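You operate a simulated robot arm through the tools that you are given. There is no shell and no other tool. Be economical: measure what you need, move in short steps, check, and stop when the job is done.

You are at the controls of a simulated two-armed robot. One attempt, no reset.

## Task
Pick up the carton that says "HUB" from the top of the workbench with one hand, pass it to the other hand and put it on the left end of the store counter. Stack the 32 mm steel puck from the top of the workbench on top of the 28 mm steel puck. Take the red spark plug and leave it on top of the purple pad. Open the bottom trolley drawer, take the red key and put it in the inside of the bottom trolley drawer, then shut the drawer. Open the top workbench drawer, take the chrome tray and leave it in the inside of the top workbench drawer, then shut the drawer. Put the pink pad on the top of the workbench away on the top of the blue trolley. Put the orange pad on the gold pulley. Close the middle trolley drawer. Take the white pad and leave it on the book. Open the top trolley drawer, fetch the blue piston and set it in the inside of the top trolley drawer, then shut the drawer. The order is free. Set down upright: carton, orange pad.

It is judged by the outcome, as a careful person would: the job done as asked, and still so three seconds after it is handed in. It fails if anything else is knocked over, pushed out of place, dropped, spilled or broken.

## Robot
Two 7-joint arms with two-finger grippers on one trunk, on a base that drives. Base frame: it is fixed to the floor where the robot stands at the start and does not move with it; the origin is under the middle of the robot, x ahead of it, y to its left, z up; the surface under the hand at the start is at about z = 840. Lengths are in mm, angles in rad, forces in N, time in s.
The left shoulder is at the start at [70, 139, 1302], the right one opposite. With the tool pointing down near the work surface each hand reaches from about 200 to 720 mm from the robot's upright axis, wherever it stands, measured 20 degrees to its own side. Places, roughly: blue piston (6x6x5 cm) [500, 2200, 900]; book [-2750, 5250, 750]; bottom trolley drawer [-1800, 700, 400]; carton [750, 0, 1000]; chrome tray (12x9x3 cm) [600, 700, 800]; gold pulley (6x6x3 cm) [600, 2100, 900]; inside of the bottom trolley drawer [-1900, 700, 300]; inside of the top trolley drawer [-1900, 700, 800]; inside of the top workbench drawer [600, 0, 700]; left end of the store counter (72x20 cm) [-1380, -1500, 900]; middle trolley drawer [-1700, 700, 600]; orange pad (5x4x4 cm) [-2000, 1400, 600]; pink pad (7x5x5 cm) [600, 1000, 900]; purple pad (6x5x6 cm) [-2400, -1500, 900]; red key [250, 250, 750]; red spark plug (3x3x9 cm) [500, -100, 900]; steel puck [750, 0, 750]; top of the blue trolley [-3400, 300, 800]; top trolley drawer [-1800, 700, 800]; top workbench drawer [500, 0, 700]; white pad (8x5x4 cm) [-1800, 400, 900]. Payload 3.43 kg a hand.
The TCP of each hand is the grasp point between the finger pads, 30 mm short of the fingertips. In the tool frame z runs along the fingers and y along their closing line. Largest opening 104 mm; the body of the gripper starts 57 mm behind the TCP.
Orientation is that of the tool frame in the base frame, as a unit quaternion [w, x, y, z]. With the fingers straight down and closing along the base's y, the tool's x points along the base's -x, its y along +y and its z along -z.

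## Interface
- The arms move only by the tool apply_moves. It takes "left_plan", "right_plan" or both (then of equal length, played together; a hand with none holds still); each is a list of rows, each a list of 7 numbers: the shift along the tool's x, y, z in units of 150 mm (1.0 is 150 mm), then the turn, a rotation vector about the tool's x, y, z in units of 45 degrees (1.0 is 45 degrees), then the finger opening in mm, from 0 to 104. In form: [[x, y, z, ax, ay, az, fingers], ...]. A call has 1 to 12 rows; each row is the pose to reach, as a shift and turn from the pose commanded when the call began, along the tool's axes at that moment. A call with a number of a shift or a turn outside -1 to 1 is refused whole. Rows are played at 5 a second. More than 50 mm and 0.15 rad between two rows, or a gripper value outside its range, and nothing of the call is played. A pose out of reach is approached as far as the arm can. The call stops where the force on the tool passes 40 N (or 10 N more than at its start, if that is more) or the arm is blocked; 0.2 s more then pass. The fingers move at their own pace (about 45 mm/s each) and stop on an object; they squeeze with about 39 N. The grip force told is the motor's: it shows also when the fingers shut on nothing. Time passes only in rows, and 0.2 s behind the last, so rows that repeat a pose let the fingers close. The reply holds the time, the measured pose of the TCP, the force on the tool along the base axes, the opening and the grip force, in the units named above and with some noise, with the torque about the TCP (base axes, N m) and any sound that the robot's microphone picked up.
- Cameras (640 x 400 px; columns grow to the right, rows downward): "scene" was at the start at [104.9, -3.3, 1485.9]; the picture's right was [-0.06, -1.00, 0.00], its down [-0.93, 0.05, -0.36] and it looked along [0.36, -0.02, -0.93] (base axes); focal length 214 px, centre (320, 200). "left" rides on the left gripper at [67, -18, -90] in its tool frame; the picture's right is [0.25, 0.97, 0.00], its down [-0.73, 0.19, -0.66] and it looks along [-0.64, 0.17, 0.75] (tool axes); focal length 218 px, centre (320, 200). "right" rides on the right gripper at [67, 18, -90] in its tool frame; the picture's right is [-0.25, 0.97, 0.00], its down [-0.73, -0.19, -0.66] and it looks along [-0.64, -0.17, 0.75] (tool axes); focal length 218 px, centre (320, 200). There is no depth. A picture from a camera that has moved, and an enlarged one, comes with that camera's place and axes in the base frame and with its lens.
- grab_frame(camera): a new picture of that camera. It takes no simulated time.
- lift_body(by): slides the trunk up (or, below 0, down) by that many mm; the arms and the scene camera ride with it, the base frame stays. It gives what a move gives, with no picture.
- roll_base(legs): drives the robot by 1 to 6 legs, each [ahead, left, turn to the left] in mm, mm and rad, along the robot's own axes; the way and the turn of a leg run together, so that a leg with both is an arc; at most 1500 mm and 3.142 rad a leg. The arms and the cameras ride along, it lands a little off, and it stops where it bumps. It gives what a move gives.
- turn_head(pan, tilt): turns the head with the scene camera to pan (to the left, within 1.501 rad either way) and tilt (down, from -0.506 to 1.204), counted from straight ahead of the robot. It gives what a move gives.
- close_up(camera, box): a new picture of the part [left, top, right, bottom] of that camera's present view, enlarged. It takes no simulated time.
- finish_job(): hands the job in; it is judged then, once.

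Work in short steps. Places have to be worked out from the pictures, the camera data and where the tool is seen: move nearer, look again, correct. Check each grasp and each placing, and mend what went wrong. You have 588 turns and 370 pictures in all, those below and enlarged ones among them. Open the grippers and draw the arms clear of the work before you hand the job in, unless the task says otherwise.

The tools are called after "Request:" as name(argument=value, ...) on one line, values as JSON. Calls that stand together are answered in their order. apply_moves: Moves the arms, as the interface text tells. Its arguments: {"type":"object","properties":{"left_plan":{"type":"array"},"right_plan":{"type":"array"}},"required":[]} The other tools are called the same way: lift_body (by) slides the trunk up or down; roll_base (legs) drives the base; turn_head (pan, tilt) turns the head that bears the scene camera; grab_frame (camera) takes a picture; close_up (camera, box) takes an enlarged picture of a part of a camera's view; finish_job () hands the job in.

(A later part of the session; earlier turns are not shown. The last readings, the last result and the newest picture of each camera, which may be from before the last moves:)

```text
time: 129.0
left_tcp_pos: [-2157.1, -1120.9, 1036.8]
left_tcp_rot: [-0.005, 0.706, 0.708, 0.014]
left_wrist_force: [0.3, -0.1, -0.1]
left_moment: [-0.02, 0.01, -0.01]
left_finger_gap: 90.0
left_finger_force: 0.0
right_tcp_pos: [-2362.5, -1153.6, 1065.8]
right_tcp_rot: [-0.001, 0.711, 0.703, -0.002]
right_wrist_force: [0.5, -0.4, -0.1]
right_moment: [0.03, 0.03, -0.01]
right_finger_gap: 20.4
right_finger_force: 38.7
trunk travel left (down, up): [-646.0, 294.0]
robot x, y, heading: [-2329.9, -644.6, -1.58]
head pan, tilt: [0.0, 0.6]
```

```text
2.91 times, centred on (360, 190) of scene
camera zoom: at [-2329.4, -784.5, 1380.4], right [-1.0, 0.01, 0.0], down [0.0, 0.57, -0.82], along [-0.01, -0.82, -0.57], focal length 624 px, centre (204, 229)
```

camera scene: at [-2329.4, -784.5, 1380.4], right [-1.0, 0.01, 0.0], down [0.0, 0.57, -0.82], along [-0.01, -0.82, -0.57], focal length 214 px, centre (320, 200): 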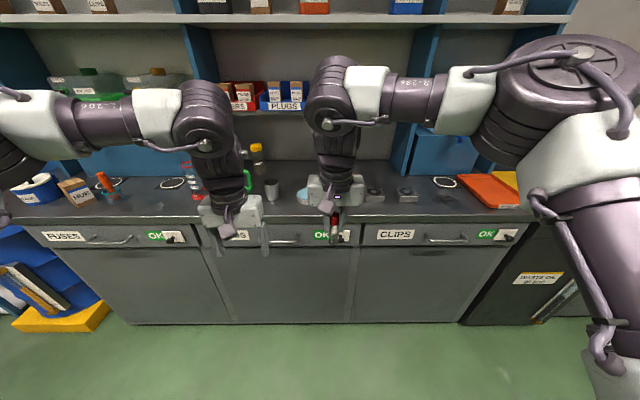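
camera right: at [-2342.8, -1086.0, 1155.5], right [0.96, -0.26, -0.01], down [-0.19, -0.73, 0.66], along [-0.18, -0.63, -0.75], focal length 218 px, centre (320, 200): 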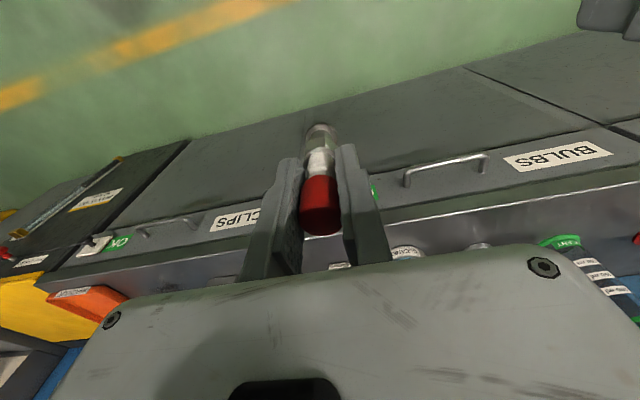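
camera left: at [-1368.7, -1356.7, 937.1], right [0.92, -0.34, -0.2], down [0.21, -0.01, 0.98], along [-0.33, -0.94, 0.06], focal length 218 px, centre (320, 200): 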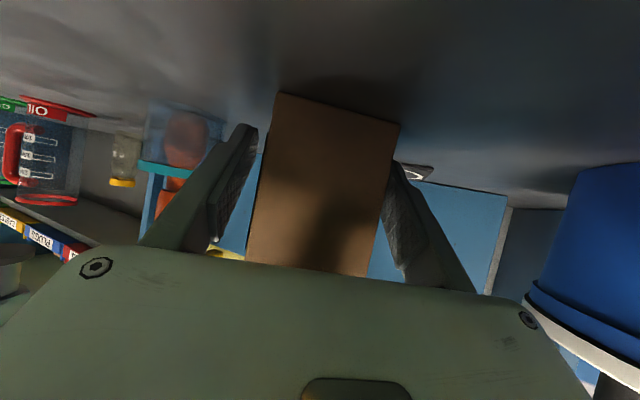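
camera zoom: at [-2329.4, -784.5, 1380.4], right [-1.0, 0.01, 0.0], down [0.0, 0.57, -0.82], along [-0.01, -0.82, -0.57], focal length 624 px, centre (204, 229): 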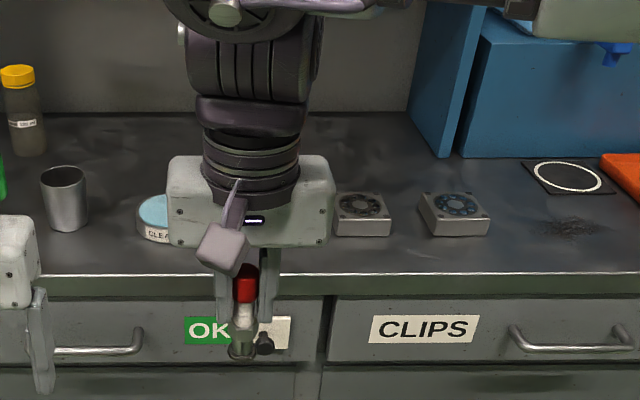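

The pad is probably hidden behind the right hand; I shift that hand 130 mm right.

Request:
apply_moves(right_plan=[[0, -0.3, 0, 0, 0, 0, 5], [0, -0.6, 0, 0, 0, 0, 5], [0, -0.87, 0, 0, 0, 0, 5]])

Request:
close_up(camera="scene", box=[250, 130, 470, 240])

```text
time: 129.8
left_tcp_pos: [-2157.5, -1120.2, 1037.3]
left_tcp_rot: [-0.004, 0.705, 0.709, 0.015]
left_wrist_force: [0.5, -0.2, 0.0]
left_moment: [0.03, 0.01, 0.02]
left_finger_gap: 90.2
left_finger_force: 0.1
right_tcp_pos: [-2493.5, -1151.0, 1065.5]
right_tcp_rot: [-0.001, 0.711, 0.703, -0.001]
right_wrist_force: [0.0, 0.2, -0.3]
right_moment: [-0.02, -0.04, -0.02]
right_finger_gap: 20.3
right_finger_force: 38.5
trunk travel left (down, up): [-646.0, 294.0]
robot x, y, heading: [-2329.1, -646.2, -1.582]
head pan, tilt: [0.0, 0.6]
```

```text
2.91 times, centred on (360, 185) of scene
camera zoom: at [-2330.7, -784.1, 1380.5], right [-1.0, 0.01, 0.0], down [0.0, 0.56, -0.83], along [0.0, -0.83, -0.56], focal length 624 px, centre (204, 244)
```

zoom: 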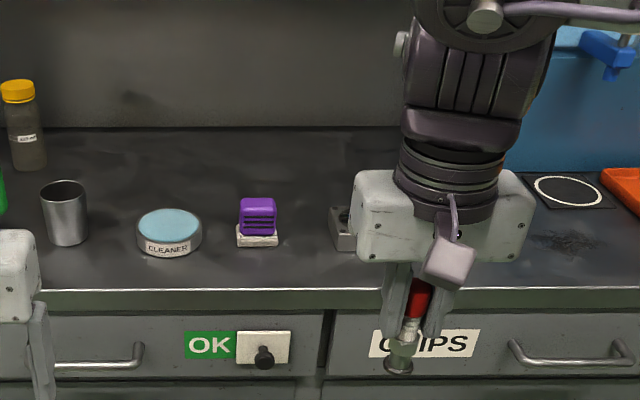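

The purple pad is at about [-2400,-1495], top ≈965. I drive forward 270 mm.

Request:
roll_base(legs=[[270, 0, 0.008]])

Request:
turn_head(pan=0, tilt=0.8)

Request:
grab_frame(camera="scene")

Request:
grab_frame(camera="right")

```text
time: 131.7
left_tcp_pos: [-2149.1, -1391.4, 1037.3]
left_tcp_rot: [-0.005, 0.7, 0.714, 0.014]
left_wrist_force: [0.3, 0.8, 0.2]
left_moment: [0.03, -0.01, 0.02]
left_finger_gap: 90.1
left_finger_force: 0.0
right_tcp_pos: [-2485.3, -1427.0, 1067.3]
right_tcp_rot: [-0.001, 0.705, 0.709, -0.004]
right_wrist_force: [-0.2, 0.0, -0.3]
right_moment: [-0.02, 0.01, -0.02]
right_finger_gap: 20.3
right_finger_force: 39.0
trunk travel left (down, up): [-646.0, 294.0]
robot x, y, heading: [-2325.2, -919.2, -1.56]
head pan, tilt: [0.0, 0.6]
```

```text
time: 132.4
left_tcp_pos: [-2150.7, -1393.0, 1036.2]
left_tcp_rot: [-0.005, 0.7, 0.714, 0.015]
left_wrist_force: [-0.2, 0.0, -0.1]
left_moment: [0.01, 0.04, 0.03]
left_finger_gap: 90.1
left_finger_force: 0.1
right_tcp_pos: [-2484.8, -1429.2, 1066.8]
right_tcp_rot: [-0.003, 0.705, 0.709, -0.002]
right_wrist_force: [0.7, -0.5, -0.7]
right_moment: [0.01, -0.02, 0.01]
right_finger_gap: 20.1
right_finger_force: 39.4
trunk travel left (down, up): [-646.0, 294.0]
robot x, y, heading: [-2328.8, -916.5, -1.563]
head pan, tilt: [0.0, 0.799]
```

```text
282 pictures are left
camera scene: at [-2327.2, -1051.7, 1363.5], right [-1.0, -0.01, 0.0], down [-0.01, 0.72, -0.7], along [0.01, -0.7, -0.72], focal length 214 px, centre (320, 200)
```

scene: 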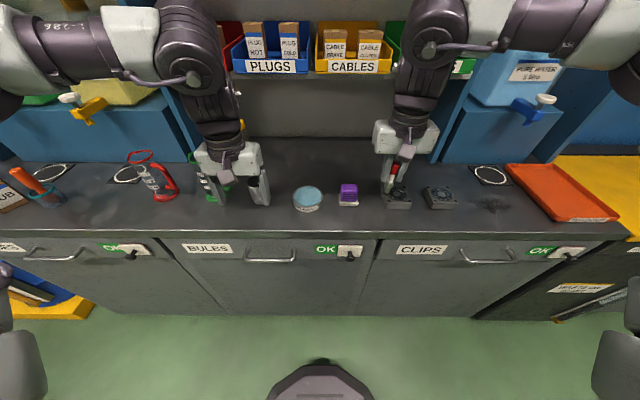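

```text
281 pictures are left
camera right: at [-2465.6, -1360.8, 1156.2], right [0.97, -0.25, -0.01], down [-0.18, -0.73, 0.66], along [-0.17, -0.64, -0.75], focal length 218 px, centre (320, 200)
```

right: 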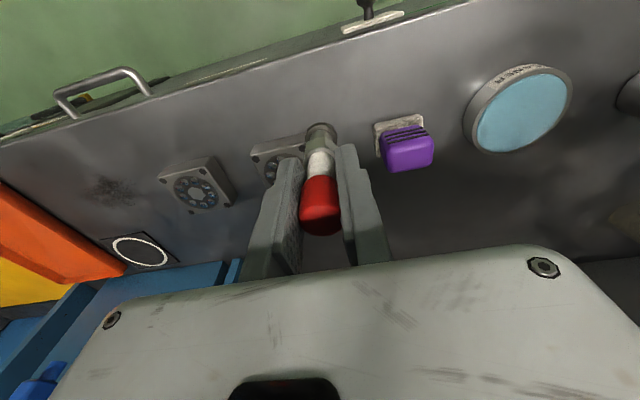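

Pad top centre ≈[-2404,-1496, 950]. I bring the plug above it and look again.

Request:
apply_moves(right_plan=[[-0.15, 0.18, 0, 0, 0, 0, 5], [-0.3, 0.36, 0, 0, 0, 0, 5], [-0.46, 0.54, 0, 0, 0, 0, 5]])

Request:
grab_frame(camera="right")

Request:
close_up(camera="scene", box=[300, 130, 400, 230])

```text
time: 133.2
left_tcp_pos: [-2148.3, -1393.2, 1035.0]
left_tcp_rot: [-0.006, 0.7, 0.714, 0.013]
left_wrist_force: [0.2, 0.1, -0.2]
left_moment: [0.04, 0.01, -0.01]
left_finger_gap: 90.1
left_finger_force: 0.0
right_tcp_pos: [-2402.8, -1498.5, 1066.2]
right_tcp_rot: [-0.003, 0.706, 0.708, -0.002]
right_wrist_force: [-0.9, -0.1, -0.9]
right_moment: [0.03, 0.05, 0.0]
right_finger_gap: 20.2
right_finger_force: 38.9
trunk travel left (down, up): [-646.0, 294.0]
robot x, y, heading: [-2327.0, -917.1, -1.566]
head pan, tilt: [0.0, 0.799]
```

```text
280 pictures are left
camera right: at [-2382.9, -1429.9, 1155.9], right [0.97, -0.25, -0.01], down [-0.18, -0.73, 0.66], along [-0.17, -0.64, -0.75], focal length 218 px, centre (320, 200)
```

right: 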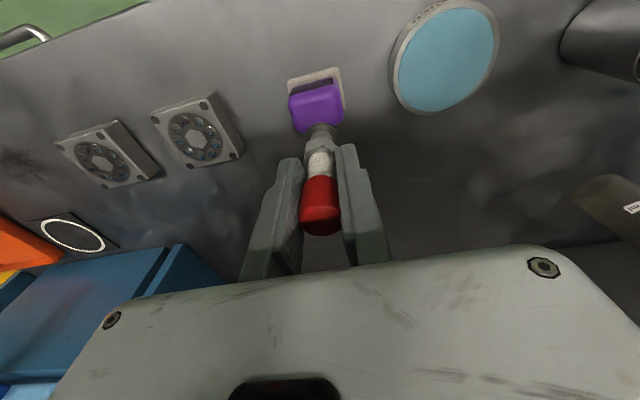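

```text
4.00 times, centred on (350, 180) of scene
camera zoom: at [-2325.0, -1051.6, 1363.5], right [-1.0, -0.01, 0.0], down [-0.01, 0.72, -0.7], along [0.0, -0.7, -0.72], focal length 858 px, centre (200, 280)
```

zoom: 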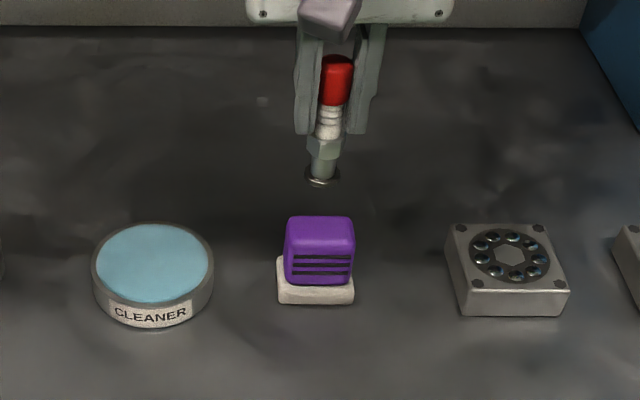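

Nearly aligned. I lower 30 mm with a small correction and re-check.

Request:
apply_moves(right_plan=[[-0.015, -0.013, 0.1, 0, 0, 0, 5], [-0.015, -0.013, 0.2, 0, 0, 0, 5]])

Request:
close_up(camera="right", box=[260, 60, 400, 160])

Request:
close_up(camera="scene", box=[320, 150, 384, 214])

```text
time: 133.8
left_tcp_pos: [-2149.7, -1393.6, 1037.7]
left_tcp_rot: [-0.006, 0.7, 0.714, 0.014]
left_wrist_force: [0.3, 0.5, -0.3]
left_moment: [0.03, -0.02, 0.0]
left_finger_gap: 89.7
left_finger_force: 0.1
right_tcp_pos: [-2404.8, -1502.3, 1035.8]
right_tcp_rot: [-0.002, 0.705, 0.709, -0.001]
right_wrist_force: [0.6, -0.1, -1.3]
right_moment: [0.03, 0.01, 0.03]
right_finger_gap: 20.7
right_finger_force: 39.1
trunk travel left (down, up): [-646.0, 294.0]
robot x, y, heading: [-2326.7, -919.1, -1.563]
head pan, tilt: [0.0, 0.799]
```

```text
4.00 times, centred on (330, 110) of right
camera zoom: at [-2386.5, -1432.8, 1125.3], right [0.97, -0.25, -0.01], down [-0.18, -0.73, 0.66], along [-0.17, -0.64, -0.75], focal length 873 px, centre (280, 560)
```

zoom: 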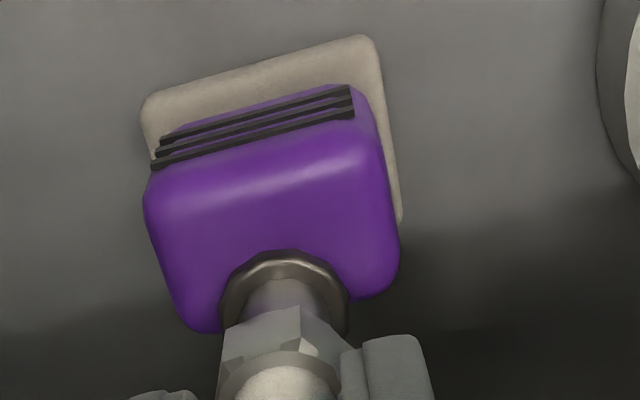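

```text
6.25 times, centred on (352, 182) of scene
camera zoom: at [-2326.9, -1051.8, 1363.5], right [-1.0, -0.01, 0.0], down [-0.01, 0.72, -0.7], along [0.01, -0.7, -0.72], focal length 1340 px, centre (120, 312)
```

zoom: 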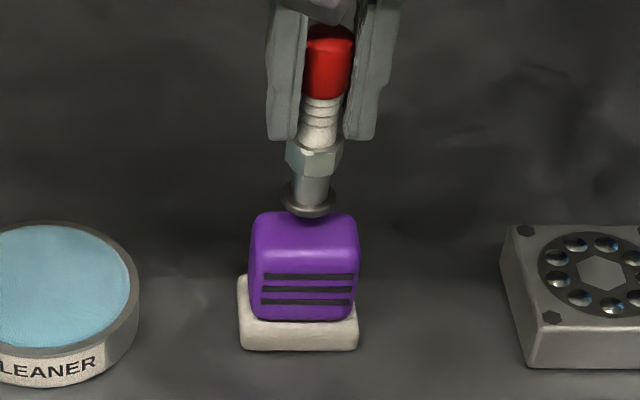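

The plug is ~6 mm too deep; I correct +y by 6 and lower 10 mm.

Request:
apply_moves(right_plan=[[0.04, 0.01, 0, 0, 0, 0, 5], [0.04, 0.01, 0.06, 0, 0, 0, 5]])

Request:
close_up(camera="right", box=[260, 60, 400, 160])

Request:
close_up(camera="scene", box=[320, 150, 384, 214])

```text
time: 134.4
left_tcp_pos: [-2149.9, -1393.4, 1036.1]
left_tcp_rot: [-0.005, 0.701, 0.713, 0.015]
left_wrist_force: [-0.3, 0.3, 0.6]
left_moment: [0.0, 0.02, 0.0]
left_finger_gap: 89.8
left_finger_force: 0.0
right_tcp_pos: [-2404.9, -1493.5, 1025.7]
right_tcp_rot: [-0.002, 0.705, 0.709, -0.002]
right_wrist_force: [0.3, -0.6, -1.2]
right_moment: [0.0, 0.01, 0.0]
right_finger_gap: 20.5
right_finger_force: 39.6
trunk travel left (down, up): [-646.0, 294.0]
robot x, y, heading: [-2329.3, -920.8, -1.564]
head pan, tilt: [0.0, 0.799]
```

```text
4.00 times, centred on (330, 110) of right
camera zoom: at [-2385.3, -1426.2, 1116.4], right [0.97, -0.25, -0.01], down [-0.18, -0.73, 0.66], along [-0.17, -0.64, -0.75], focal length 873 px, centre (280, 560)
```

zoom: 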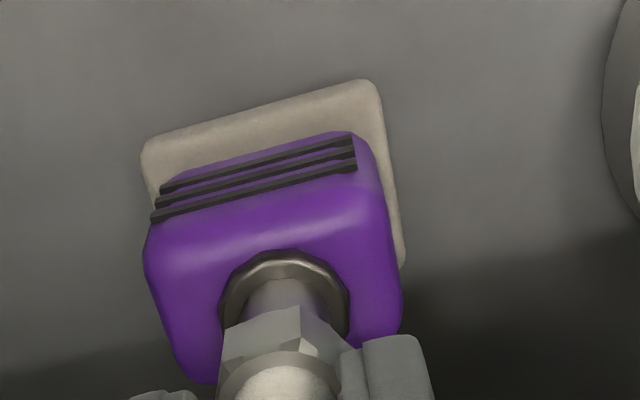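

```text
6.25 times, centred on (352, 182) of scene
camera zoom: at [-2327.4, -1051.8, 1363.5], right [-1.0, -0.01, 0.0], down [-0.01, 0.72, -0.7], along [0.01, -0.7, -0.72], focal length 1340 px, centre (120, 312)
```

zoom: 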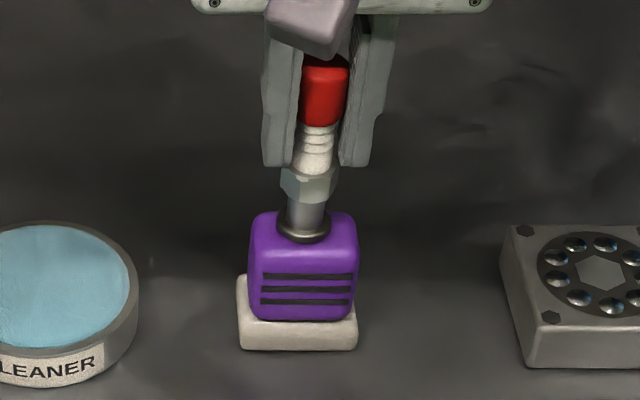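

Centered. I lower in 2–3 mm steps to touch.

Request:
apply_moves(right_plan=[[0, 0, 0.015, 0, 0, 0, 5], [0, 0, 0.03, 0, 0, 0, 5]])

Request:
close_up(camera="scene", box=[320, 150, 384, 214])

```text
time: 135.0
left_tcp_pos: [-2150.0, -1392.7, 1037.3]
left_tcp_rot: [-0.005, 0.7, 0.714, 0.014]
left_wrist_force: [0.3, -0.1, 0.6]
left_moment: [-0.04, -0.01, -0.03]
left_finger_gap: 90.1
left_finger_force: 0.0
right_tcp_pos: [-2403.8, -1493.1, 1024.0]
right_tcp_rot: [0.0, 0.705, 0.709, -0.002]
right_wrist_force: [-0.1, -0.9, 6.5]
right_moment: [-0.06, -0.03, 0.0]
right_finger_gap: 20.5
right_finger_force: 38.8
trunk travel left (down, up): [-646.0, 294.0]
robot x, y, heading: [-2329.4, -915.7, -1.566]
head pan, tilt: [0.0, 0.799]
```

```text
6.25 times, centred on (352, 182) of scene
camera zoom: at [-2327.0, -1049.9, 1363.8], right [-1.0, -0.01, 0.0], down [-0.01, 0.72, -0.7], along [0.01, -0.7, -0.72], focal length 1340 px, centre (120, 312)
```

zoom: 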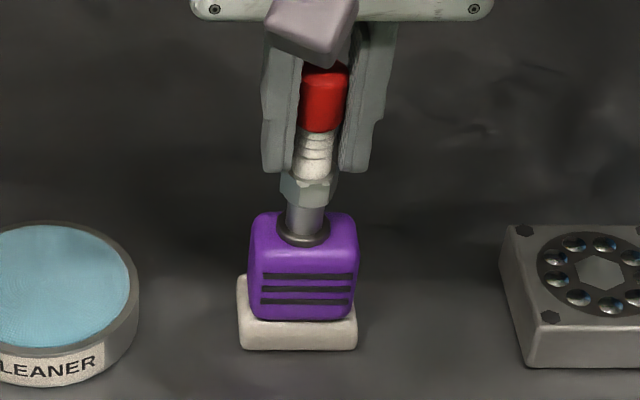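

Contact at 6.5 N. I open and rise straight up.

Request:
apply_moves(right_plan=[[0, 0, -0.012, 0, 0, 0, 24], [0, 0, -0.012, 0, 0, 0, 40], [0, 0, -0.012, 0, 0, 0, 56], [0, 0, -0.012, 0, 0, 0, 56], [0, 0, -0.3, 0, 0, 0, 56], [0, 0, -0.6, 0, 0, 0, 56], [0, 0, -0.9, 0, 0, 0, 56]])

Request:
close_up(camera="scene", box=[300, 130, 400, 214])

```text
time: 136.6
left_tcp_pos: [-2147.5, -1391.8, 1037.3]
left_tcp_rot: [-0.005, 0.7, 0.714, 0.013]
left_wrist_force: [0.8, -0.7, 0.4]
left_moment: [0.0, -0.01, 0.01]
left_finger_gap: 89.9
left_finger_force: 0.0
right_tcp_pos: [-2402.1, -1491.2, 1159.8]
right_tcp_rot: [-0.002, 0.705, 0.709, -0.003]
right_wrist_force: [-0.3, 0.3, 0.8]
right_moment: [0.03, 0.03, -0.02]
right_finger_gap: 55.7
right_finger_force: 0.2
trunk travel left (down, up): [-646.0, 294.0]
robot x, y, heading: [-2325.4, -916.5, -1.56]
head pan, tilt: [0.0, 0.799]
```

```text
4.76 times, centred on (350, 172) of scene
camera zoom: at [-2325.5, -1049.8, 1363.6], right [-1.0, -0.01, 0.0], down [-0.01, 0.72, -0.7], along [0.0, -0.7, -0.72], focal length 1021 px, centre (177, 333)
```

zoom: 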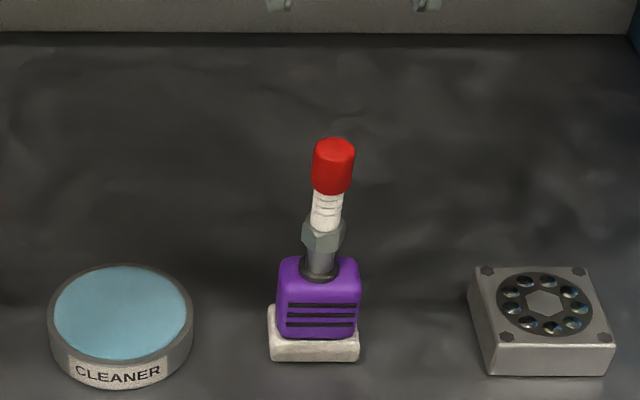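

The spark plug stands on the purple pad. Next, the red trolley: I back away, go left, turn to face -x and look.

Request:
roll_base(legs=[[-350, 0, 0], [0, 1250, 0], [0, 0, -1.58], [0, -500, 0]])

Request:
turn_head(pan=-0.4, tilt=0.4)

Request:
grab_frame(camera="scene")

```text
time: 151.2
left_tcp_pos: [-1552.5, -216.3, 1038.1]
left_tcp_rot: [0.006, 1.0, -0.008, 0.014]
left_wrist_force: [-0.2, 0.5, -0.1]
left_moment: [0.01, -0.01, 0.0]
left_finger_gap: 90.0
left_finger_force: 0.0
right_tcp_pos: [-1644.6, 39.5, 1158.7]
right_tcp_rot: [-0.002, 1.0, -0.016, 0.0]
right_wrist_force: [-0.6, 1.1, 0.5]
right_moment: [0.0, -0.03, 0.01]
right_finger_gap: 55.9
right_finger_force: 0.2
trunk travel left (down, up): [-646.0, 294.0]
robot x, y, heading: [-1071.6, -55.9, 3.115]
head pan, tilt: [0.0, 0.799]
```

```text
time: 152.1
left_tcp_pos: [-1553.1, -216.5, 1037.7]
left_tcp_rot: [0.006, 1.0, -0.007, 0.014]
left_wrist_force: [-0.3, 1.1, 1.2]
left_moment: [-0.01, 0.05, 0.01]
left_finger_gap: 90.1
left_finger_force: 0.0
right_tcp_pos: [-1643.1, 39.4, 1158.2]
right_tcp_rot: [-0.003, 1.0, -0.016, -0.001]
right_wrist_force: [0.7, -0.5, 0.5]
right_moment: [-0.06, 0.02, 0.02]
right_finger_gap: 56.0
right_finger_force: 0.0
trunk travel left (down, up): [-646.0, 294.0]
robot x, y, heading: [-1074.5, -57.8, 3.113]
head pan, tilt: [-0.4, 0.4]
```

```text
272 pictures are left
camera scene: at [-1209.8, -17.7, 1398.6], right [0.41, 0.91, 0.0], down [0.36, -0.16, -0.92], along [-0.84, 0.38, -0.39], focal length 214 px, centre (320, 200)
```

scene: 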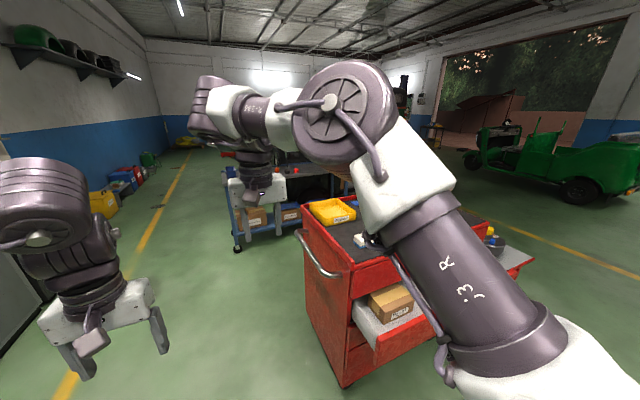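

Red trolley with an open middle drawer. I retract the right hand, then drive to face its front at y≈700.

Request:
apply_moves(right_plan=[[0.33, 0, 0, 0, 0, 0, 56], [0.66, 0, 0, 0, 0, 0, 56], [0.95, 0, 0, 0, 0, 0, 56]])

Request:
roll_base(legs=[[-100, 0, 0.027], [0, -740, 0]])

Request:
turn_head(pan=0, tilt=0.6)

Request:
grab_frame(camera="scene")

```text
time: 152.9
left_tcp_pos: [-1551.4, -217.3, 1037.4]
left_tcp_rot: [0.007, 1.0, -0.008, 0.013]
left_wrist_force: [0.6, 0.0, 0.8]
left_moment: [-0.03, 0.01, 0.03]
left_finger_gap: 90.1
left_finger_force: 0.0
right_tcp_pos: [-1496.6, 33.8, 1160.0]
right_tcp_rot: [-0.002, 1.0, -0.015, -0.001]
right_wrist_force: [0.3, -0.3, 0.1]
right_moment: [-0.02, 0.03, -0.01]
right_finger_gap: 56.1
right_finger_force: 0.1
trunk travel left (down, up): [-646.0, 294.0]
robot x, y, heading: [-1072.1, -57.0, 3.115]
head pan, tilt: [-0.4, 0.4]
```

```text
time: 157.6
left_tcp_pos: [-1446.1, 496.5, 1036.4]
left_tcp_rot: [0.006, 1.0, 0.003, 0.014]
left_wrist_force: [-0.4, -0.1, 0.2]
left_moment: [0.02, -0.02, 0.02]
left_finger_gap: 90.2
left_finger_force: 0.1
right_tcp_pos: [-1398.4, 748.2, 1160.7]
right_tcp_rot: [-0.004, 1.0, -0.003, 0.0]
right_wrist_force: [-0.4, 0.0, -0.1]
right_moment: [-0.03, 0.02, 0.0]
right_finger_gap: 56.2
right_finger_force: 0.1
trunk travel left (down, up): [-646.0, 294.0]
robot x, y, heading: [-971.9, 663.7, 3.132]
head pan, tilt: [-0.4, 0.4]
```

```text
time: 158.5
left_tcp_pos: [-1447.2, 496.9, 1037.3]
left_tcp_rot: [0.006, 1.0, 0.002, 0.014]
left_wrist_force: [0.1, 0.1, -0.4]
left_moment: [-0.01, -0.01, -0.01]
left_finger_gap: 90.0
left_finger_force: 0.1
right_tcp_pos: [-1398.5, 749.4, 1159.0]
right_tcp_rot: [-0.002, 1.0, -0.004, 0.0]
right_wrist_force: [0.7, -0.5, 0.2]
right_moment: [0.0, 0.01, -0.01]
right_finger_gap: 55.8
right_finger_force: 0.1
trunk travel left (down, up): [-646.0, 294.0]
robot x, y, heading: [-970.9, 665.9, 3.134]
head pan, tilt: [0.0, 0.6]
```

```text
271 pictures are left
camera scene: at [-1112.1, 667.1, 1380.5], right [0.01, 1.0, 0.0], down [0.56, 0.0, -0.83], along [-0.83, 0.01, -0.56], focal length 214 px, centre (320, 200)
```

scene: 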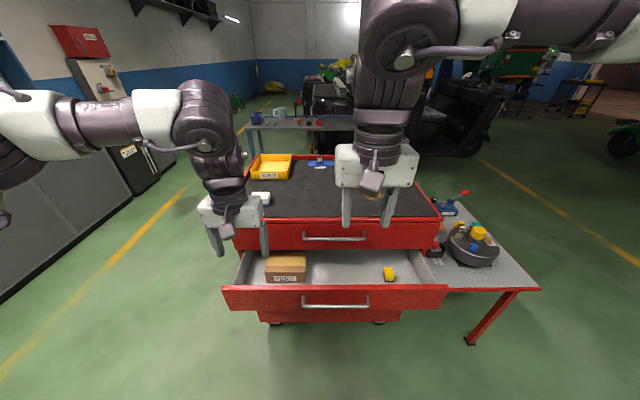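

The middle drawer is open ~180 mm (front panel near x≈-1597). I retract both hands, lower the trunk, and drive a bit closer to push it shut.

Request:
apply_moves(left_plan=[[0.3, 0, 0, 0, 0, 0, 90], [0.6, 0, 0, 0, 0, 0, 90], [0.9, 0, 0, 0, 0, 0, 90]], right_plan=[[0.2, 0, 0.1, 0, 0, 0, 0], [0.4, 0, 0.2, 0, 0, 0, 0], [0.6, 0, 0.3, 0, 0, 0, 0]])

Request:
roll_base(legs=[[170, -50, 0.007]])

Request:
lift_body(by=-300)

Request:
grab_frame(camera="scene")

Request:
grab_frame(camera="right")

```text
time: 159.3
left_tcp_pos: [-1404.6, 490.8, 1043.7]
left_tcp_rot: [0.007, 1.0, 0.002, 0.015]
left_wrist_force: [0.2, 0.0, 0.2]
left_moment: [0.01, 0.02, -0.04]
left_finger_gap: 90.1
left_finger_force: 0.1
left hand out of reach, approached as far as the arm can: row 1, 2, 3
right_tcp_pos: [-1400.0, 748.7, 1159.5]
right_tcp_rot: [-0.002, 1.0, -0.004, 0.001]
right_wrist_force: [-0.6, 0.5, 0.1]
right_moment: [0.01, -0.01, 0.01]
right_finger_gap: 0.2
right_finger_force: 13.2
right hand out of reach, approached as far as the arm can: row 1, 2, 3
trunk travel left (down, up): [-646.0, 294.0]
robot x, y, heading: [-972.6, 664.2, 3.129]
head pan, tilt: [0.0, 0.6]
```

```text
time: 160.7
left_tcp_pos: [-1567.8, 536.3, 1044.3]
left_tcp_rot: [0.006, 1.0, 0.007, 0.013]
left_wrist_force: [-0.1, -1.3, 0.4]
left_moment: [0.0, -0.03, 0.02]
left_finger_gap: 89.8
left_finger_force: 0.2
right_tcp_pos: [-1562.8, 795.0, 1160.2]
right_tcp_rot: [-0.004, 1.0, 0.0, -0.001]
right_wrist_force: [-0.3, 0.2, 0.4]
right_moment: [0.0, 0.05, 0.03]
right_finger_gap: 0.3
right_finger_force: 34.9
trunk travel left (down, up): [-646.0, 294.0]
robot x, y, heading: [-1138.8, 716.3, -3.135]
head pan, tilt: [0.0, 0.6]
```

```text
time: 163.7
left_tcp_pos: [-1569.1, 536.8, 743.7]
left_tcp_rot: [0.006, 1.0, 0.007, 0.013]
left_wrist_force: [0.9, -0.1, 0.0]
left_moment: [0.0, 0.03, 0.01]
left_finger_gap: 90.1
left_finger_force: 0.1
right_tcp_pos: [-1564.4, 794.7, 859.6]
right_tcp_rot: [-0.002, 1.0, 0.0, 0.0]
right_wrist_force: [0.6, -0.6, -0.6]
right_moment: [-0.01, 0.05, -0.04]
right_finger_gap: 0.1
right_finger_force: 34.7
trunk travel left (down, up): [-346.0, 594.0]
robot x, y, heading: [-1137.1, 715.5, -3.145]
head pan, tilt: [0.0, 0.6]
```

```text
270 pictures are left
camera scene: at [-1278.2, 716.2, 1080.5], right [0.0, 1.0, 0.0], down [0.57, 0.0, -0.83], along [-0.83, 0.0, -0.57], focal length 214 px, centre (320, 200)
```

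scene: 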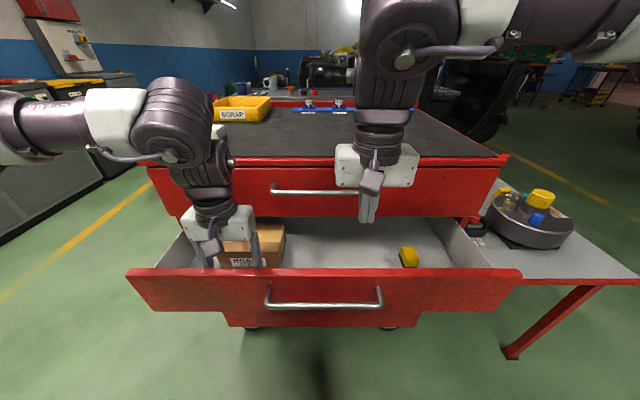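

```text
269 pictures are left
camera right: at [-1496.3, 778.0, 949.8], right [-0.25, -0.97, -0.01], down [-0.73, 0.19, 0.66], along [-0.64, 0.17, -0.75], focal length 218 px, centre (320, 200)
```

right: 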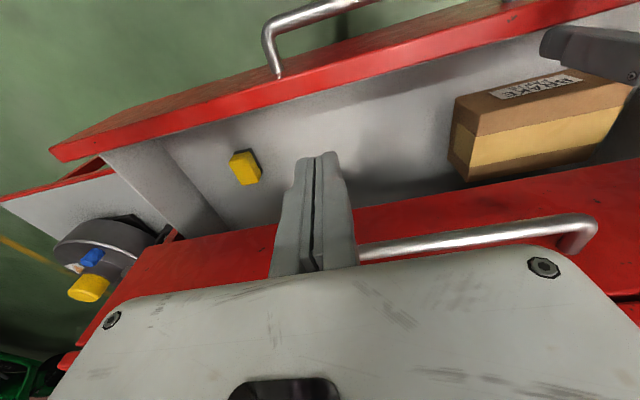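

The left hand is close to the carton in the drawer, so I raise it and back off the base, then lower the right hand in front of the drawer panel.

Request:
apply_moves(left_plan=[[0, 0, -0.3, 0, 0, 0, 90], [0, 0, -0.6, 0, 0, 0, 90], [0, 0, -0.9, 0, 0, 0, 90]])

Request:
roll_base(legs=[[-120, 0, 0]])

Request:
apply_moves(right_plan=[[0, 0.1, 0.25, 0, 0, 0, 0], [0, 0.25, 0.55, 0, 0, 0, 0], [0, 0.4, 0.8, 0, 0, 0, 0], [0, 0.4, 1.0, 0, 0, 0, 0]])

Request:
grab_frame(camera="scene")

Request:
grab_frame(camera="right")

```text
time: 164.5
left_tcp_pos: [-1572.1, 539.4, 881.4]
left_tcp_rot: [0.007, 1.0, 0.006, 0.013]
left_wrist_force: [0.7, -0.5, 0.4]
left_moment: [0.03, -0.01, -0.01]
left_finger_gap: 89.9
left_finger_force: 0.2
right_tcp_pos: [-1562.8, 795.8, 860.4]
right_tcp_rot: [-0.003, 1.0, 0.001, 0.0]
right_wrist_force: [1.0, 0.7, -0.5]
right_moment: [0.02, 0.03, 0.01]
right_finger_gap: 0.0
right_finger_force: 34.6
trunk travel left (down, up): [-346.0, 594.0]
robot x, y, heading: [-1136.8, 716.3, -3.142]
head pan, tilt: [0.0, 0.6]
```

```text
time: 165.8
left_tcp_pos: [-1453.7, 537.0, 880.3]
left_tcp_rot: [0.006, 1.0, 0.007, 0.014]
left_wrist_force: [-0.4, 0.2, 1.5]
left_moment: [0.01, 0.03, 0.0]
left_finger_gap: 90.0
left_finger_force: 0.0
right_tcp_pos: [-1445.6, 794.1, 860.1]
right_tcp_rot: [-0.003, 1.0, 0.001, 0.0]
right_wrist_force: [-0.3, -0.4, 0.2]
right_moment: [-0.02, 0.02, 0.01]
right_finger_gap: 0.1
right_finger_force: 34.6
trunk travel left (down, up): [-346.0, 594.0]
robot x, y, heading: [-1018.6, 718.8, -3.146]
head pan, tilt: [0.0, 0.6]
```

```text
refused: row 2 steps farther than a row can; nothing moved
```

```text
268 pictures are left
camera scene: at [-1158.6, 716.3, 1080.6], right [0.0, 1.0, 0.0], down [0.56, 0.0, -0.83], along [-0.83, 0.0, -0.56], focal length 214 px, centre (320, 200)
```

scene: 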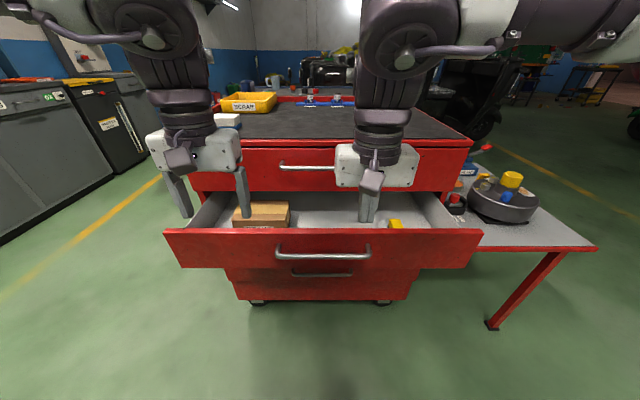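

```text
267 pictures are left
camera right: at [-1376.9, 777.8, 950.1], right [-0.25, -0.97, -0.01], down [-0.73, 0.19, 0.66], along [-0.64, 0.17, -0.75], focal length 218 px, centre (320, 200)
```

right: 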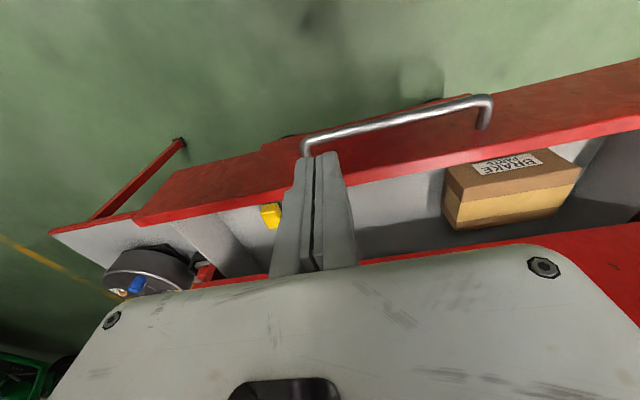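

The panel is near x≈-1570 with its bar at ≈-1530, z≈640. I lower the right hand in front of it in smaller steps.

Request:
apply_moves(right_plan=[[0, 0.1, 0.25, 0, 0, 0, 0], [0, 0.2, 0.5, 0, 0, 0, 0], [0, 0.3, 0.75, 0, 0, 0, 0], [0, 0.4, 1.0, 0, 0, 0, 0]])

Request:
grab_frame(camera="scene")

Request:
grab_frame(camera="right")

```text
time: 166.8
left_tcp_pos: [-1456.3, 538.0, 878.5]
left_tcp_rot: [0.007, 1.0, 0.007, 0.015]
left_wrist_force: [0.4, 0.4, 0.0]
left_moment: [-0.02, -0.07, 0.01]
left_finger_gap: 90.0
left_finger_force: 0.0
right_tcp_pos: [-1504.5, 785.1, 720.8]
right_tcp_rot: [-0.003, 1.0, 0.001, 0.002]
right_wrist_force: [-0.5, 0.0, -0.3]
right_moment: [-0.03, -0.07, -0.01]
right_finger_gap: 0.0
right_finger_force: 34.9
right hand out of reach, approached as far as the arm can: row 1, 2, 3, 4
trunk travel left (down, up): [-346.0, 594.0]
robot x, y, heading: [-1014.5, 712.5, -3.142]
head pan, tilt: [0.0, 0.6]
```

```text
266 pictures are left
camera scene: at [-1162.0, 716.8, 1080.1], right [0.0, 1.0, 0.0], down [0.57, 0.0, -0.82], along [-0.82, 0.0, -0.57], focal length 214 px, centre (320, 200)
```

scene: 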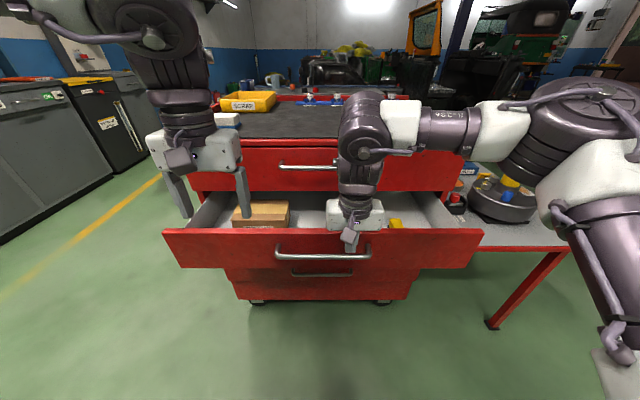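

```text
265 pictures are left
camera right: at [-1436.5, 769.1, 811.0], right [-0.25, -0.97, -0.01], down [-0.73, 0.19, 0.66], along [-0.63, 0.17, -0.76], focal length 218 px, centre (320, 200)
```

right: 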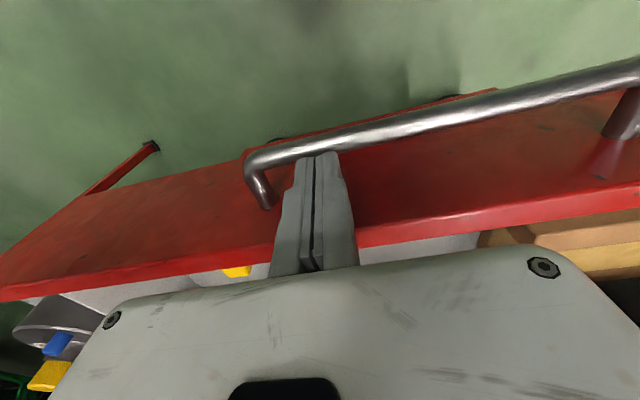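

The bar is at ≈(-1519, z 645). I'll push the panel's upper strip just above the bar: lower to tips ≈668 and centre in y.

Request:
apply_moves(right_plan=[[0, 0.15, 0, 0, 0, 0, 0], [0, 0.3, 0.08, 0, 0, 0, 0], [-0.1, 0.3, 0.15, 0, 0, 0, 0]])

Request:
grab_frame(camera="right")

Request:
close_up(camera="scene", box=[240, 160, 440, 300])

```text
time: 167.5
left_tcp_pos: [-1455.0, 538.9, 879.2]
left_tcp_rot: [0.006, 1.0, 0.006, 0.013]
left_wrist_force: [-0.5, -0.5, 0.2]
left_moment: [-0.01, -0.01, 0.03]
left_finger_gap: 89.8
left_finger_force: 0.1
right_tcp_pos: [-1515.0, 743.3, 714.4]
right_tcp_rot: [-0.002, 1.0, -0.001, -0.004]
right_wrist_force: [-0.3, 3.6, 16.9]
right_moment: [0.05, -0.17, 0.15]
right_finger_gap: 6.0
right_finger_force: 34.8
right hand out of reach, approached as far as the arm can: row 1, 2
trunk travel left (down, up): [-346.0, 594.0]
robot x, y, heading: [-1018.3, 717.3, -3.138]
head pan, tilt: [0.0, 0.6]
stopped in row 3 (right hand): the force on the tool passed its limit at 62 N (the readings are from after the stop); the commanded pose is now the measured one
```

```text
264 pictures are left
camera right: at [-1446.0, 726.9, 804.8], right [-0.26, -0.97, 0.0], down [-0.72, 0.19, 0.66], along [-0.64, 0.17, -0.75], focal length 218 px, centre (320, 200)
```

right: 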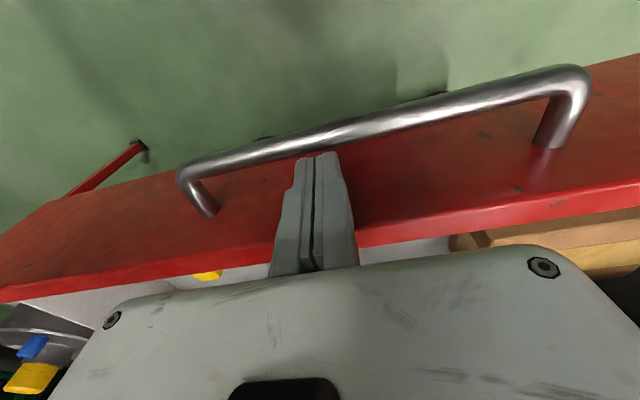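

```text
2.86 times, centred on (340, 230) of scene
camera zoom: at [-1159.0, 716.7, 1080.7], right [0.0, 1.0, 0.0], down [0.56, 0.0, -0.83], along [-0.83, 0.0, -0.56], focal length 613 px, centre (263, 114)
```

zoom: 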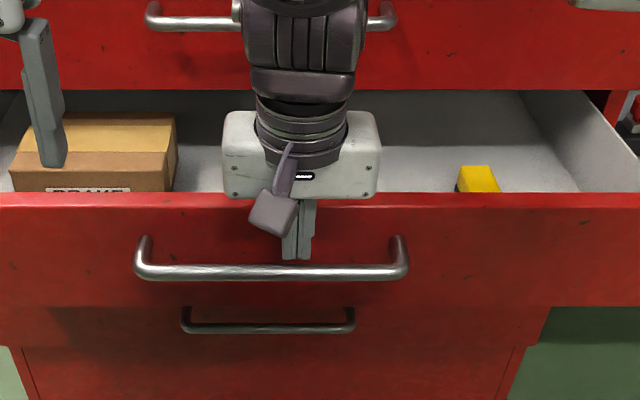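

The tips had touched the bar from above (bar top ≈684). I rise 10 mm and push forward against the panel's upper strip.

Request:
apply_moves(right_plan=[[0, 0, -0.07, 0, 0, 0, 0], [-0.15, 0, -0.07, 0, 0, 0, 0], [-0.3, 0, -0.07, 0, 0, 0, 0]])

Request:
close_up(camera="scene", box=[240, 160, 440, 300])

```text
time: 168.3
left_tcp_pos: [-1455.7, 537.4, 879.1]
left_tcp_rot: [0.006, 1.0, 0.007, 0.014]
left_wrist_force: [-0.5, 1.0, 0.0]
left_moment: [0.0, -0.01, -0.02]
left_finger_gap: 89.9
left_finger_force: 0.1
right_tcp_pos: [-1559.9, 743.4, 723.8]
right_tcp_rot: [-0.002, 1.0, -0.001, -0.003]
right_wrist_force: [-0.5, 0.4, -0.4]
right_moment: [0.02, -0.03, 0.01]
right_finger_gap: 0.0
right_finger_force: 34.3
trunk travel left (down, up): [-346.0, 594.0]
robot x, y, heading: [-1019.3, 715.4, -3.142]
head pan, tilt: [0.0, 0.6]
```

```text
2.86 times, centred on (340, 230) of scene
camera zoom: at [-1160.0, 716.2, 1080.4], right [0.0, 1.0, 0.0], down [0.57, 0.0, -0.82], along [-0.82, 0.0, -0.57], focal length 613 px, centre (263, 114)
```

zoom: 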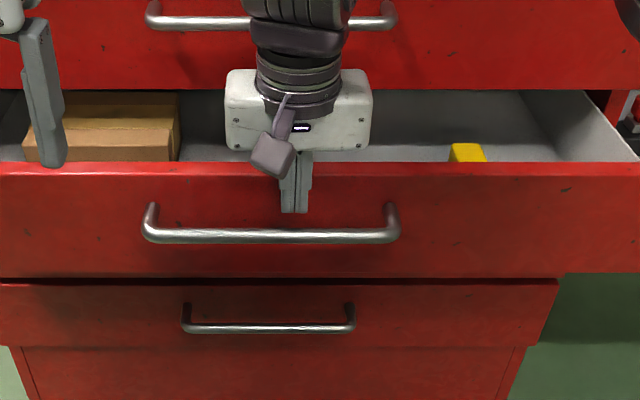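

The drawer moves easily. I push on with the arm, then with the base.

Request:
apply_moves(right_plan=[[-0.25, 0, 0, 0, 0, 0, 0], [-0.5, 0, 0, 0, 0, 0, 0], [-0.72, 0, 0, 0, 0, 0, 0]])

Request:
close_up(camera="scene", box=[200, 100, 440, 300])

```text
time: 168.9
left_tcp_pos: [-1453.8, 537.0, 877.4]
left_tcp_rot: [0.006, 1.0, 0.007, 0.016]
left_wrist_force: [-1.2, 0.0, -1.2]
left_moment: [0.04, -0.11, -0.01]
left_finger_gap: 90.0
left_finger_force: 0.0
right_tcp_pos: [-1621.4, 743.7, 726.9]
right_tcp_rot: [-0.006, 1.0, -0.006, 0.012]
right_wrist_force: [33.0, 0.5, 10.8]
right_moment: [-0.04, 4.09, 0.01]
right_finger_gap: 0.1
right_finger_force: 34.6
right hand out of reach, approached as far as the arm can: row 3
trunk travel left (down, up): [-346.0, 594.0]
robot x, y, heading: [-1022.8, 717.4, -3.141]
head pan, tilt: [0.0, 0.6]
stopped in row 3 (right hand): the force on the tool passed its limit at 118 N (the readings are from after the stop); the commanded pose is now the measured one
```

```text
2.00 times, centred on (320, 200) of scene
camera zoom: at [-1158.1, 716.0, 1080.8], right [0.0, 1.0, 0.0], down [0.56, 0.0, -0.83], along [-0.83, 0.0, -0.56], focal length 429 px, centre (320, 200)
```

zoom: 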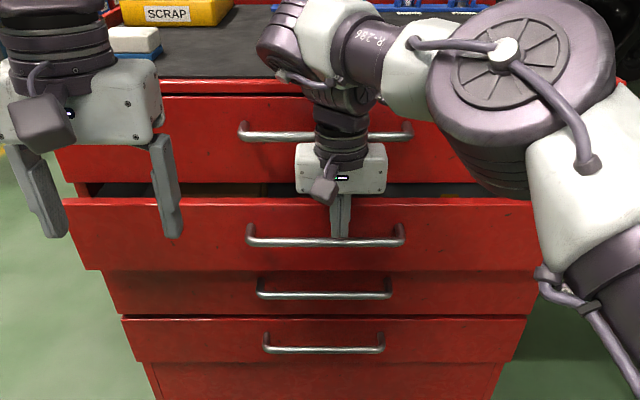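

The gripper body met the top drawer's bar. I back off 75 mm and pitch the right hand forward so that its fingertips lead.

Request:
apply_moves(right_plan=[[0.25, 0, -0.05, 0, 0, 0, 0], [0.5, 0, -0.05, 0, 0, 0, 0]])

Request:
apply_moves(right_plan=[[0, 0, 0, 0, -0.17, 0, 0], [0, 0, 0, 0, -0.34, 0, 0], [0, 0, 0, 0, -0.51, 0, 0], [0, 0, 0, 0, -0.68, 0, 0], [0, 0, 0, 0, -0.84, 0, 0], [0, 0, 0, 0, -1.0, 0, 0]])

Request:
grab_frame(camera="scene")

Request:
grab_frame(camera="right")

```text
time: 169.5
left_tcp_pos: [-1455.4, 537.9, 878.0]
left_tcp_rot: [0.007, 1.0, 0.007, 0.016]
left_wrist_force: [-0.1, -0.6, -0.1]
left_moment: [0.0, 0.0, 0.03]
left_finger_gap: 90.3
left_finger_force: 0.0
right_tcp_pos: [-1548.8, 742.9, 731.4]
right_tcp_rot: [-0.005, 1.0, -0.006, 0.01]
right_wrist_force: [0.9, 0.8, 0.4]
right_moment: [0.0, 0.01, 0.02]
right_finger_gap: 0.0
right_finger_force: 34.8
trunk travel left (down, up): [-346.0, 594.0]
robot x, y, heading: [-1018.9, 715.9, -3.139]
head pan, tilt: [0.0, 0.6]
```

```text
time: 170.9
left_tcp_pos: [-1456.9, 537.7, 878.2]
left_tcp_rot: [0.007, 1.0, 0.007, 0.015]
left_wrist_force: [0.4, -0.9, 0.0]
left_moment: [0.0, -0.02, 0.01]
left_finger_gap: 89.9
left_finger_force: 0.0
right_tcp_pos: [-1644.7, 762.6, 732.6]
right_tcp_rot: [-0.005, 0.928, 0.001, -0.372]
right_wrist_force: [0.1, -0.8, 0.2]
right_moment: [-0.02, 0.01, 0.01]
right_finger_gap: 0.0
right_finger_force: 34.8
right hand out of reach, approached as far as the arm can: row 2, 3, 4, 5, 6
trunk travel left (down, up): [-346.0, 594.0]
robot x, y, heading: [-1017.9, 717.6, -3.141]
head pan, tilt: [0.0, 0.6]
```

```text
260 pictures are left
camera scene: at [-1160.1, 717.2, 1080.4], right [0.0, 1.0, 0.0], down [0.57, 0.0, -0.82], along [-0.82, 0.0, -0.57], focal length 214 px, centre (320, 200)
```

scene: 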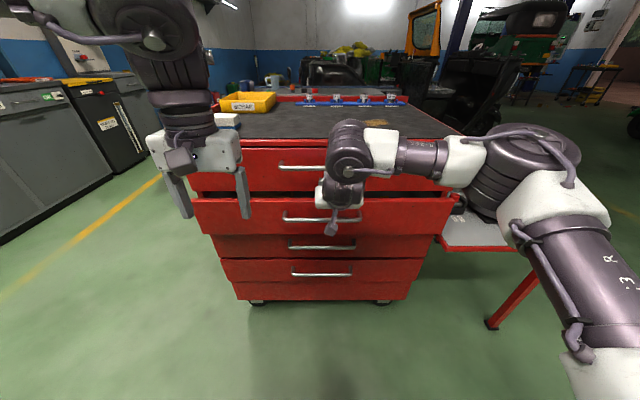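

```text
259 pictures are left
camera right: at [-1533.0, 745.3, 752.1], right [-0.19, -0.97, 0.16], down [-0.07, 0.18, 0.98], along [-0.98, 0.17, -0.11], focal length 218 px, centre (320, 200)
```

right: 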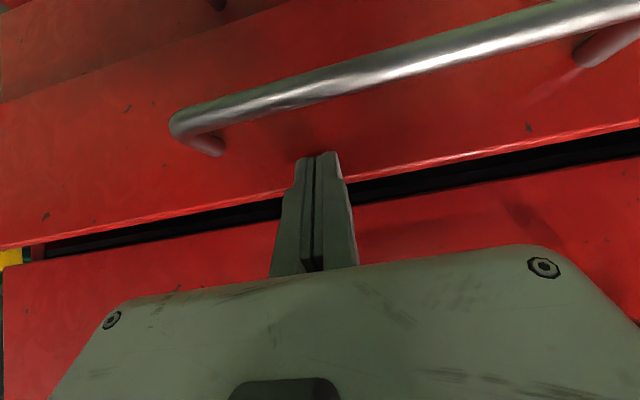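

Tips now lead at ~44° pitch. I push forward horizontally.

Request:
apply_moves(right_plan=[[-0.14, 0, 0.14, 0, 0, 0, 0], [-0.28, 0, 0.28, 0, 0, 0, 0], [-0.42, 0, 0.42, 0, 0, 0, 0]])

Request:
close_up(camera="scene", box=[180, 120, 460, 320])

```text
time: 171.4
left_tcp_pos: [-1455.5, 539.4, 877.6]
left_tcp_rot: [0.007, 1.0, 0.007, 0.016]
left_wrist_force: [0.0, 0.0, -1.8]
left_moment: [0.02, -0.06, 0.01]
left_finger_gap: 90.1
left_finger_force: 0.0
right_tcp_pos: [-1674.7, 762.1, 733.7]
right_tcp_rot: [-0.008, 0.93, 0.003, -0.367]
right_wrist_force: [22.2, 4.4, 12.5]
right_moment: [-0.09, 0.12, -0.15]
right_finger_gap: 5.8
right_finger_force: 34.6
trunk travel left (down, up): [-346.0, 594.0]
robot x, y, heading: [-1018.1, 716.3, 3.144]
head pan, tilt: [0.0, 0.6]
stopped in row 2 (right hand): the force on the tool passed its limit at 85 N (the readings are from after the stop); the commanded pose is now the measured one
```

```text
2.00 times, centred on (320, 220) of scene
camera zoom: at [-1158.9, 716.9, 1080.6], right [0.0, 1.0, 0.0], down [0.56, 0.0, -0.83], along [-0.83, 0.0, -0.56], focal length 429 px, centre (320, 160)
```

zoom: 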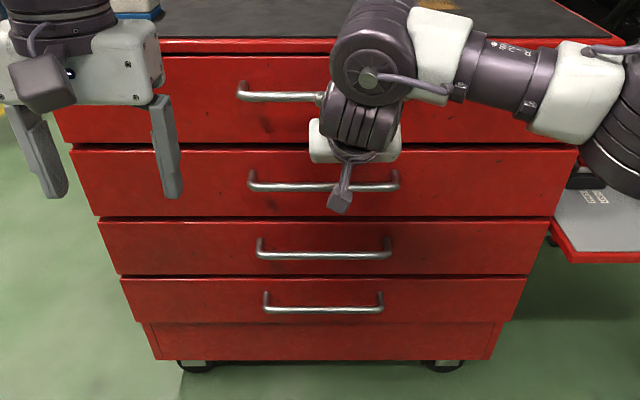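

The drawer looks shut. I back the right hand off and verify with a close-up.

Request:
apply_moves(right_plan=[[0.2, 0, -0.2, 0, 0, 0, 0], [0.4, 0, -0.4, 0, 0, 0, 0]])

Request:
close_up(camera="scene", box=[180, 120, 460, 320])

Request:
grab_frame(camera="right")

```text
time: 172.0
left_tcp_pos: [-1456.2, 538.8, 877.8]
left_tcp_rot: [0.007, 1.0, 0.007, 0.016]
left_wrist_force: [0.7, 0.2, -0.3]
left_moment: [0.0, -0.03, 0.0]
left_finger_gap: 90.0
left_finger_force: 0.2
right_tcp_pos: [-1642.1, 767.0, 735.9]
right_tcp_rot: [-0.009, 0.931, 0.001, -0.366]
right_wrist_force: [0.2, 0.6, -0.4]
right_moment: [-0.01, -0.01, 0.01]
right_finger_gap: 0.0
right_finger_force: 35.3
right hand out of reach, approached as far as the arm can: row 1, 2
trunk travel left (down, up): [-346.0, 594.0]
robot x, y, heading: [-1015.2, 717.6, 3.14]
head pan, tilt: [0.0, 0.6]
```

```text
2.00 times, centred on (320, 220) of scene
camera zoom: at [-1160.3, 716.9, 1080.3], right [0.0, 1.0, 0.0], down [0.57, 0.0, -0.82], along [-0.82, 0.0, -0.57], focal length 429 px, centre (320, 160)
```

zoom: 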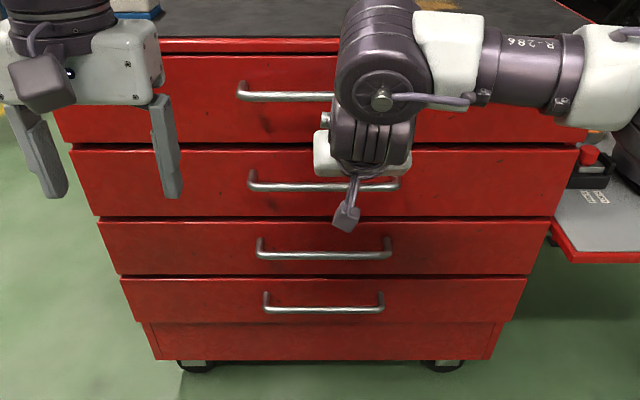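

```text
256 pictures are left
camera right: at [-1530.6, 750.0, 756.1], right [-0.19, -0.97, 0.16], down [-0.09, 0.17, 0.98], along [-0.98, 0.17, -0.12], focal length 218 px, centre (320, 200)
```

right: 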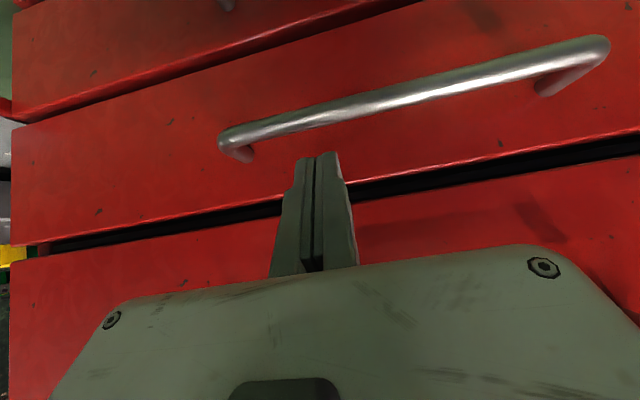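

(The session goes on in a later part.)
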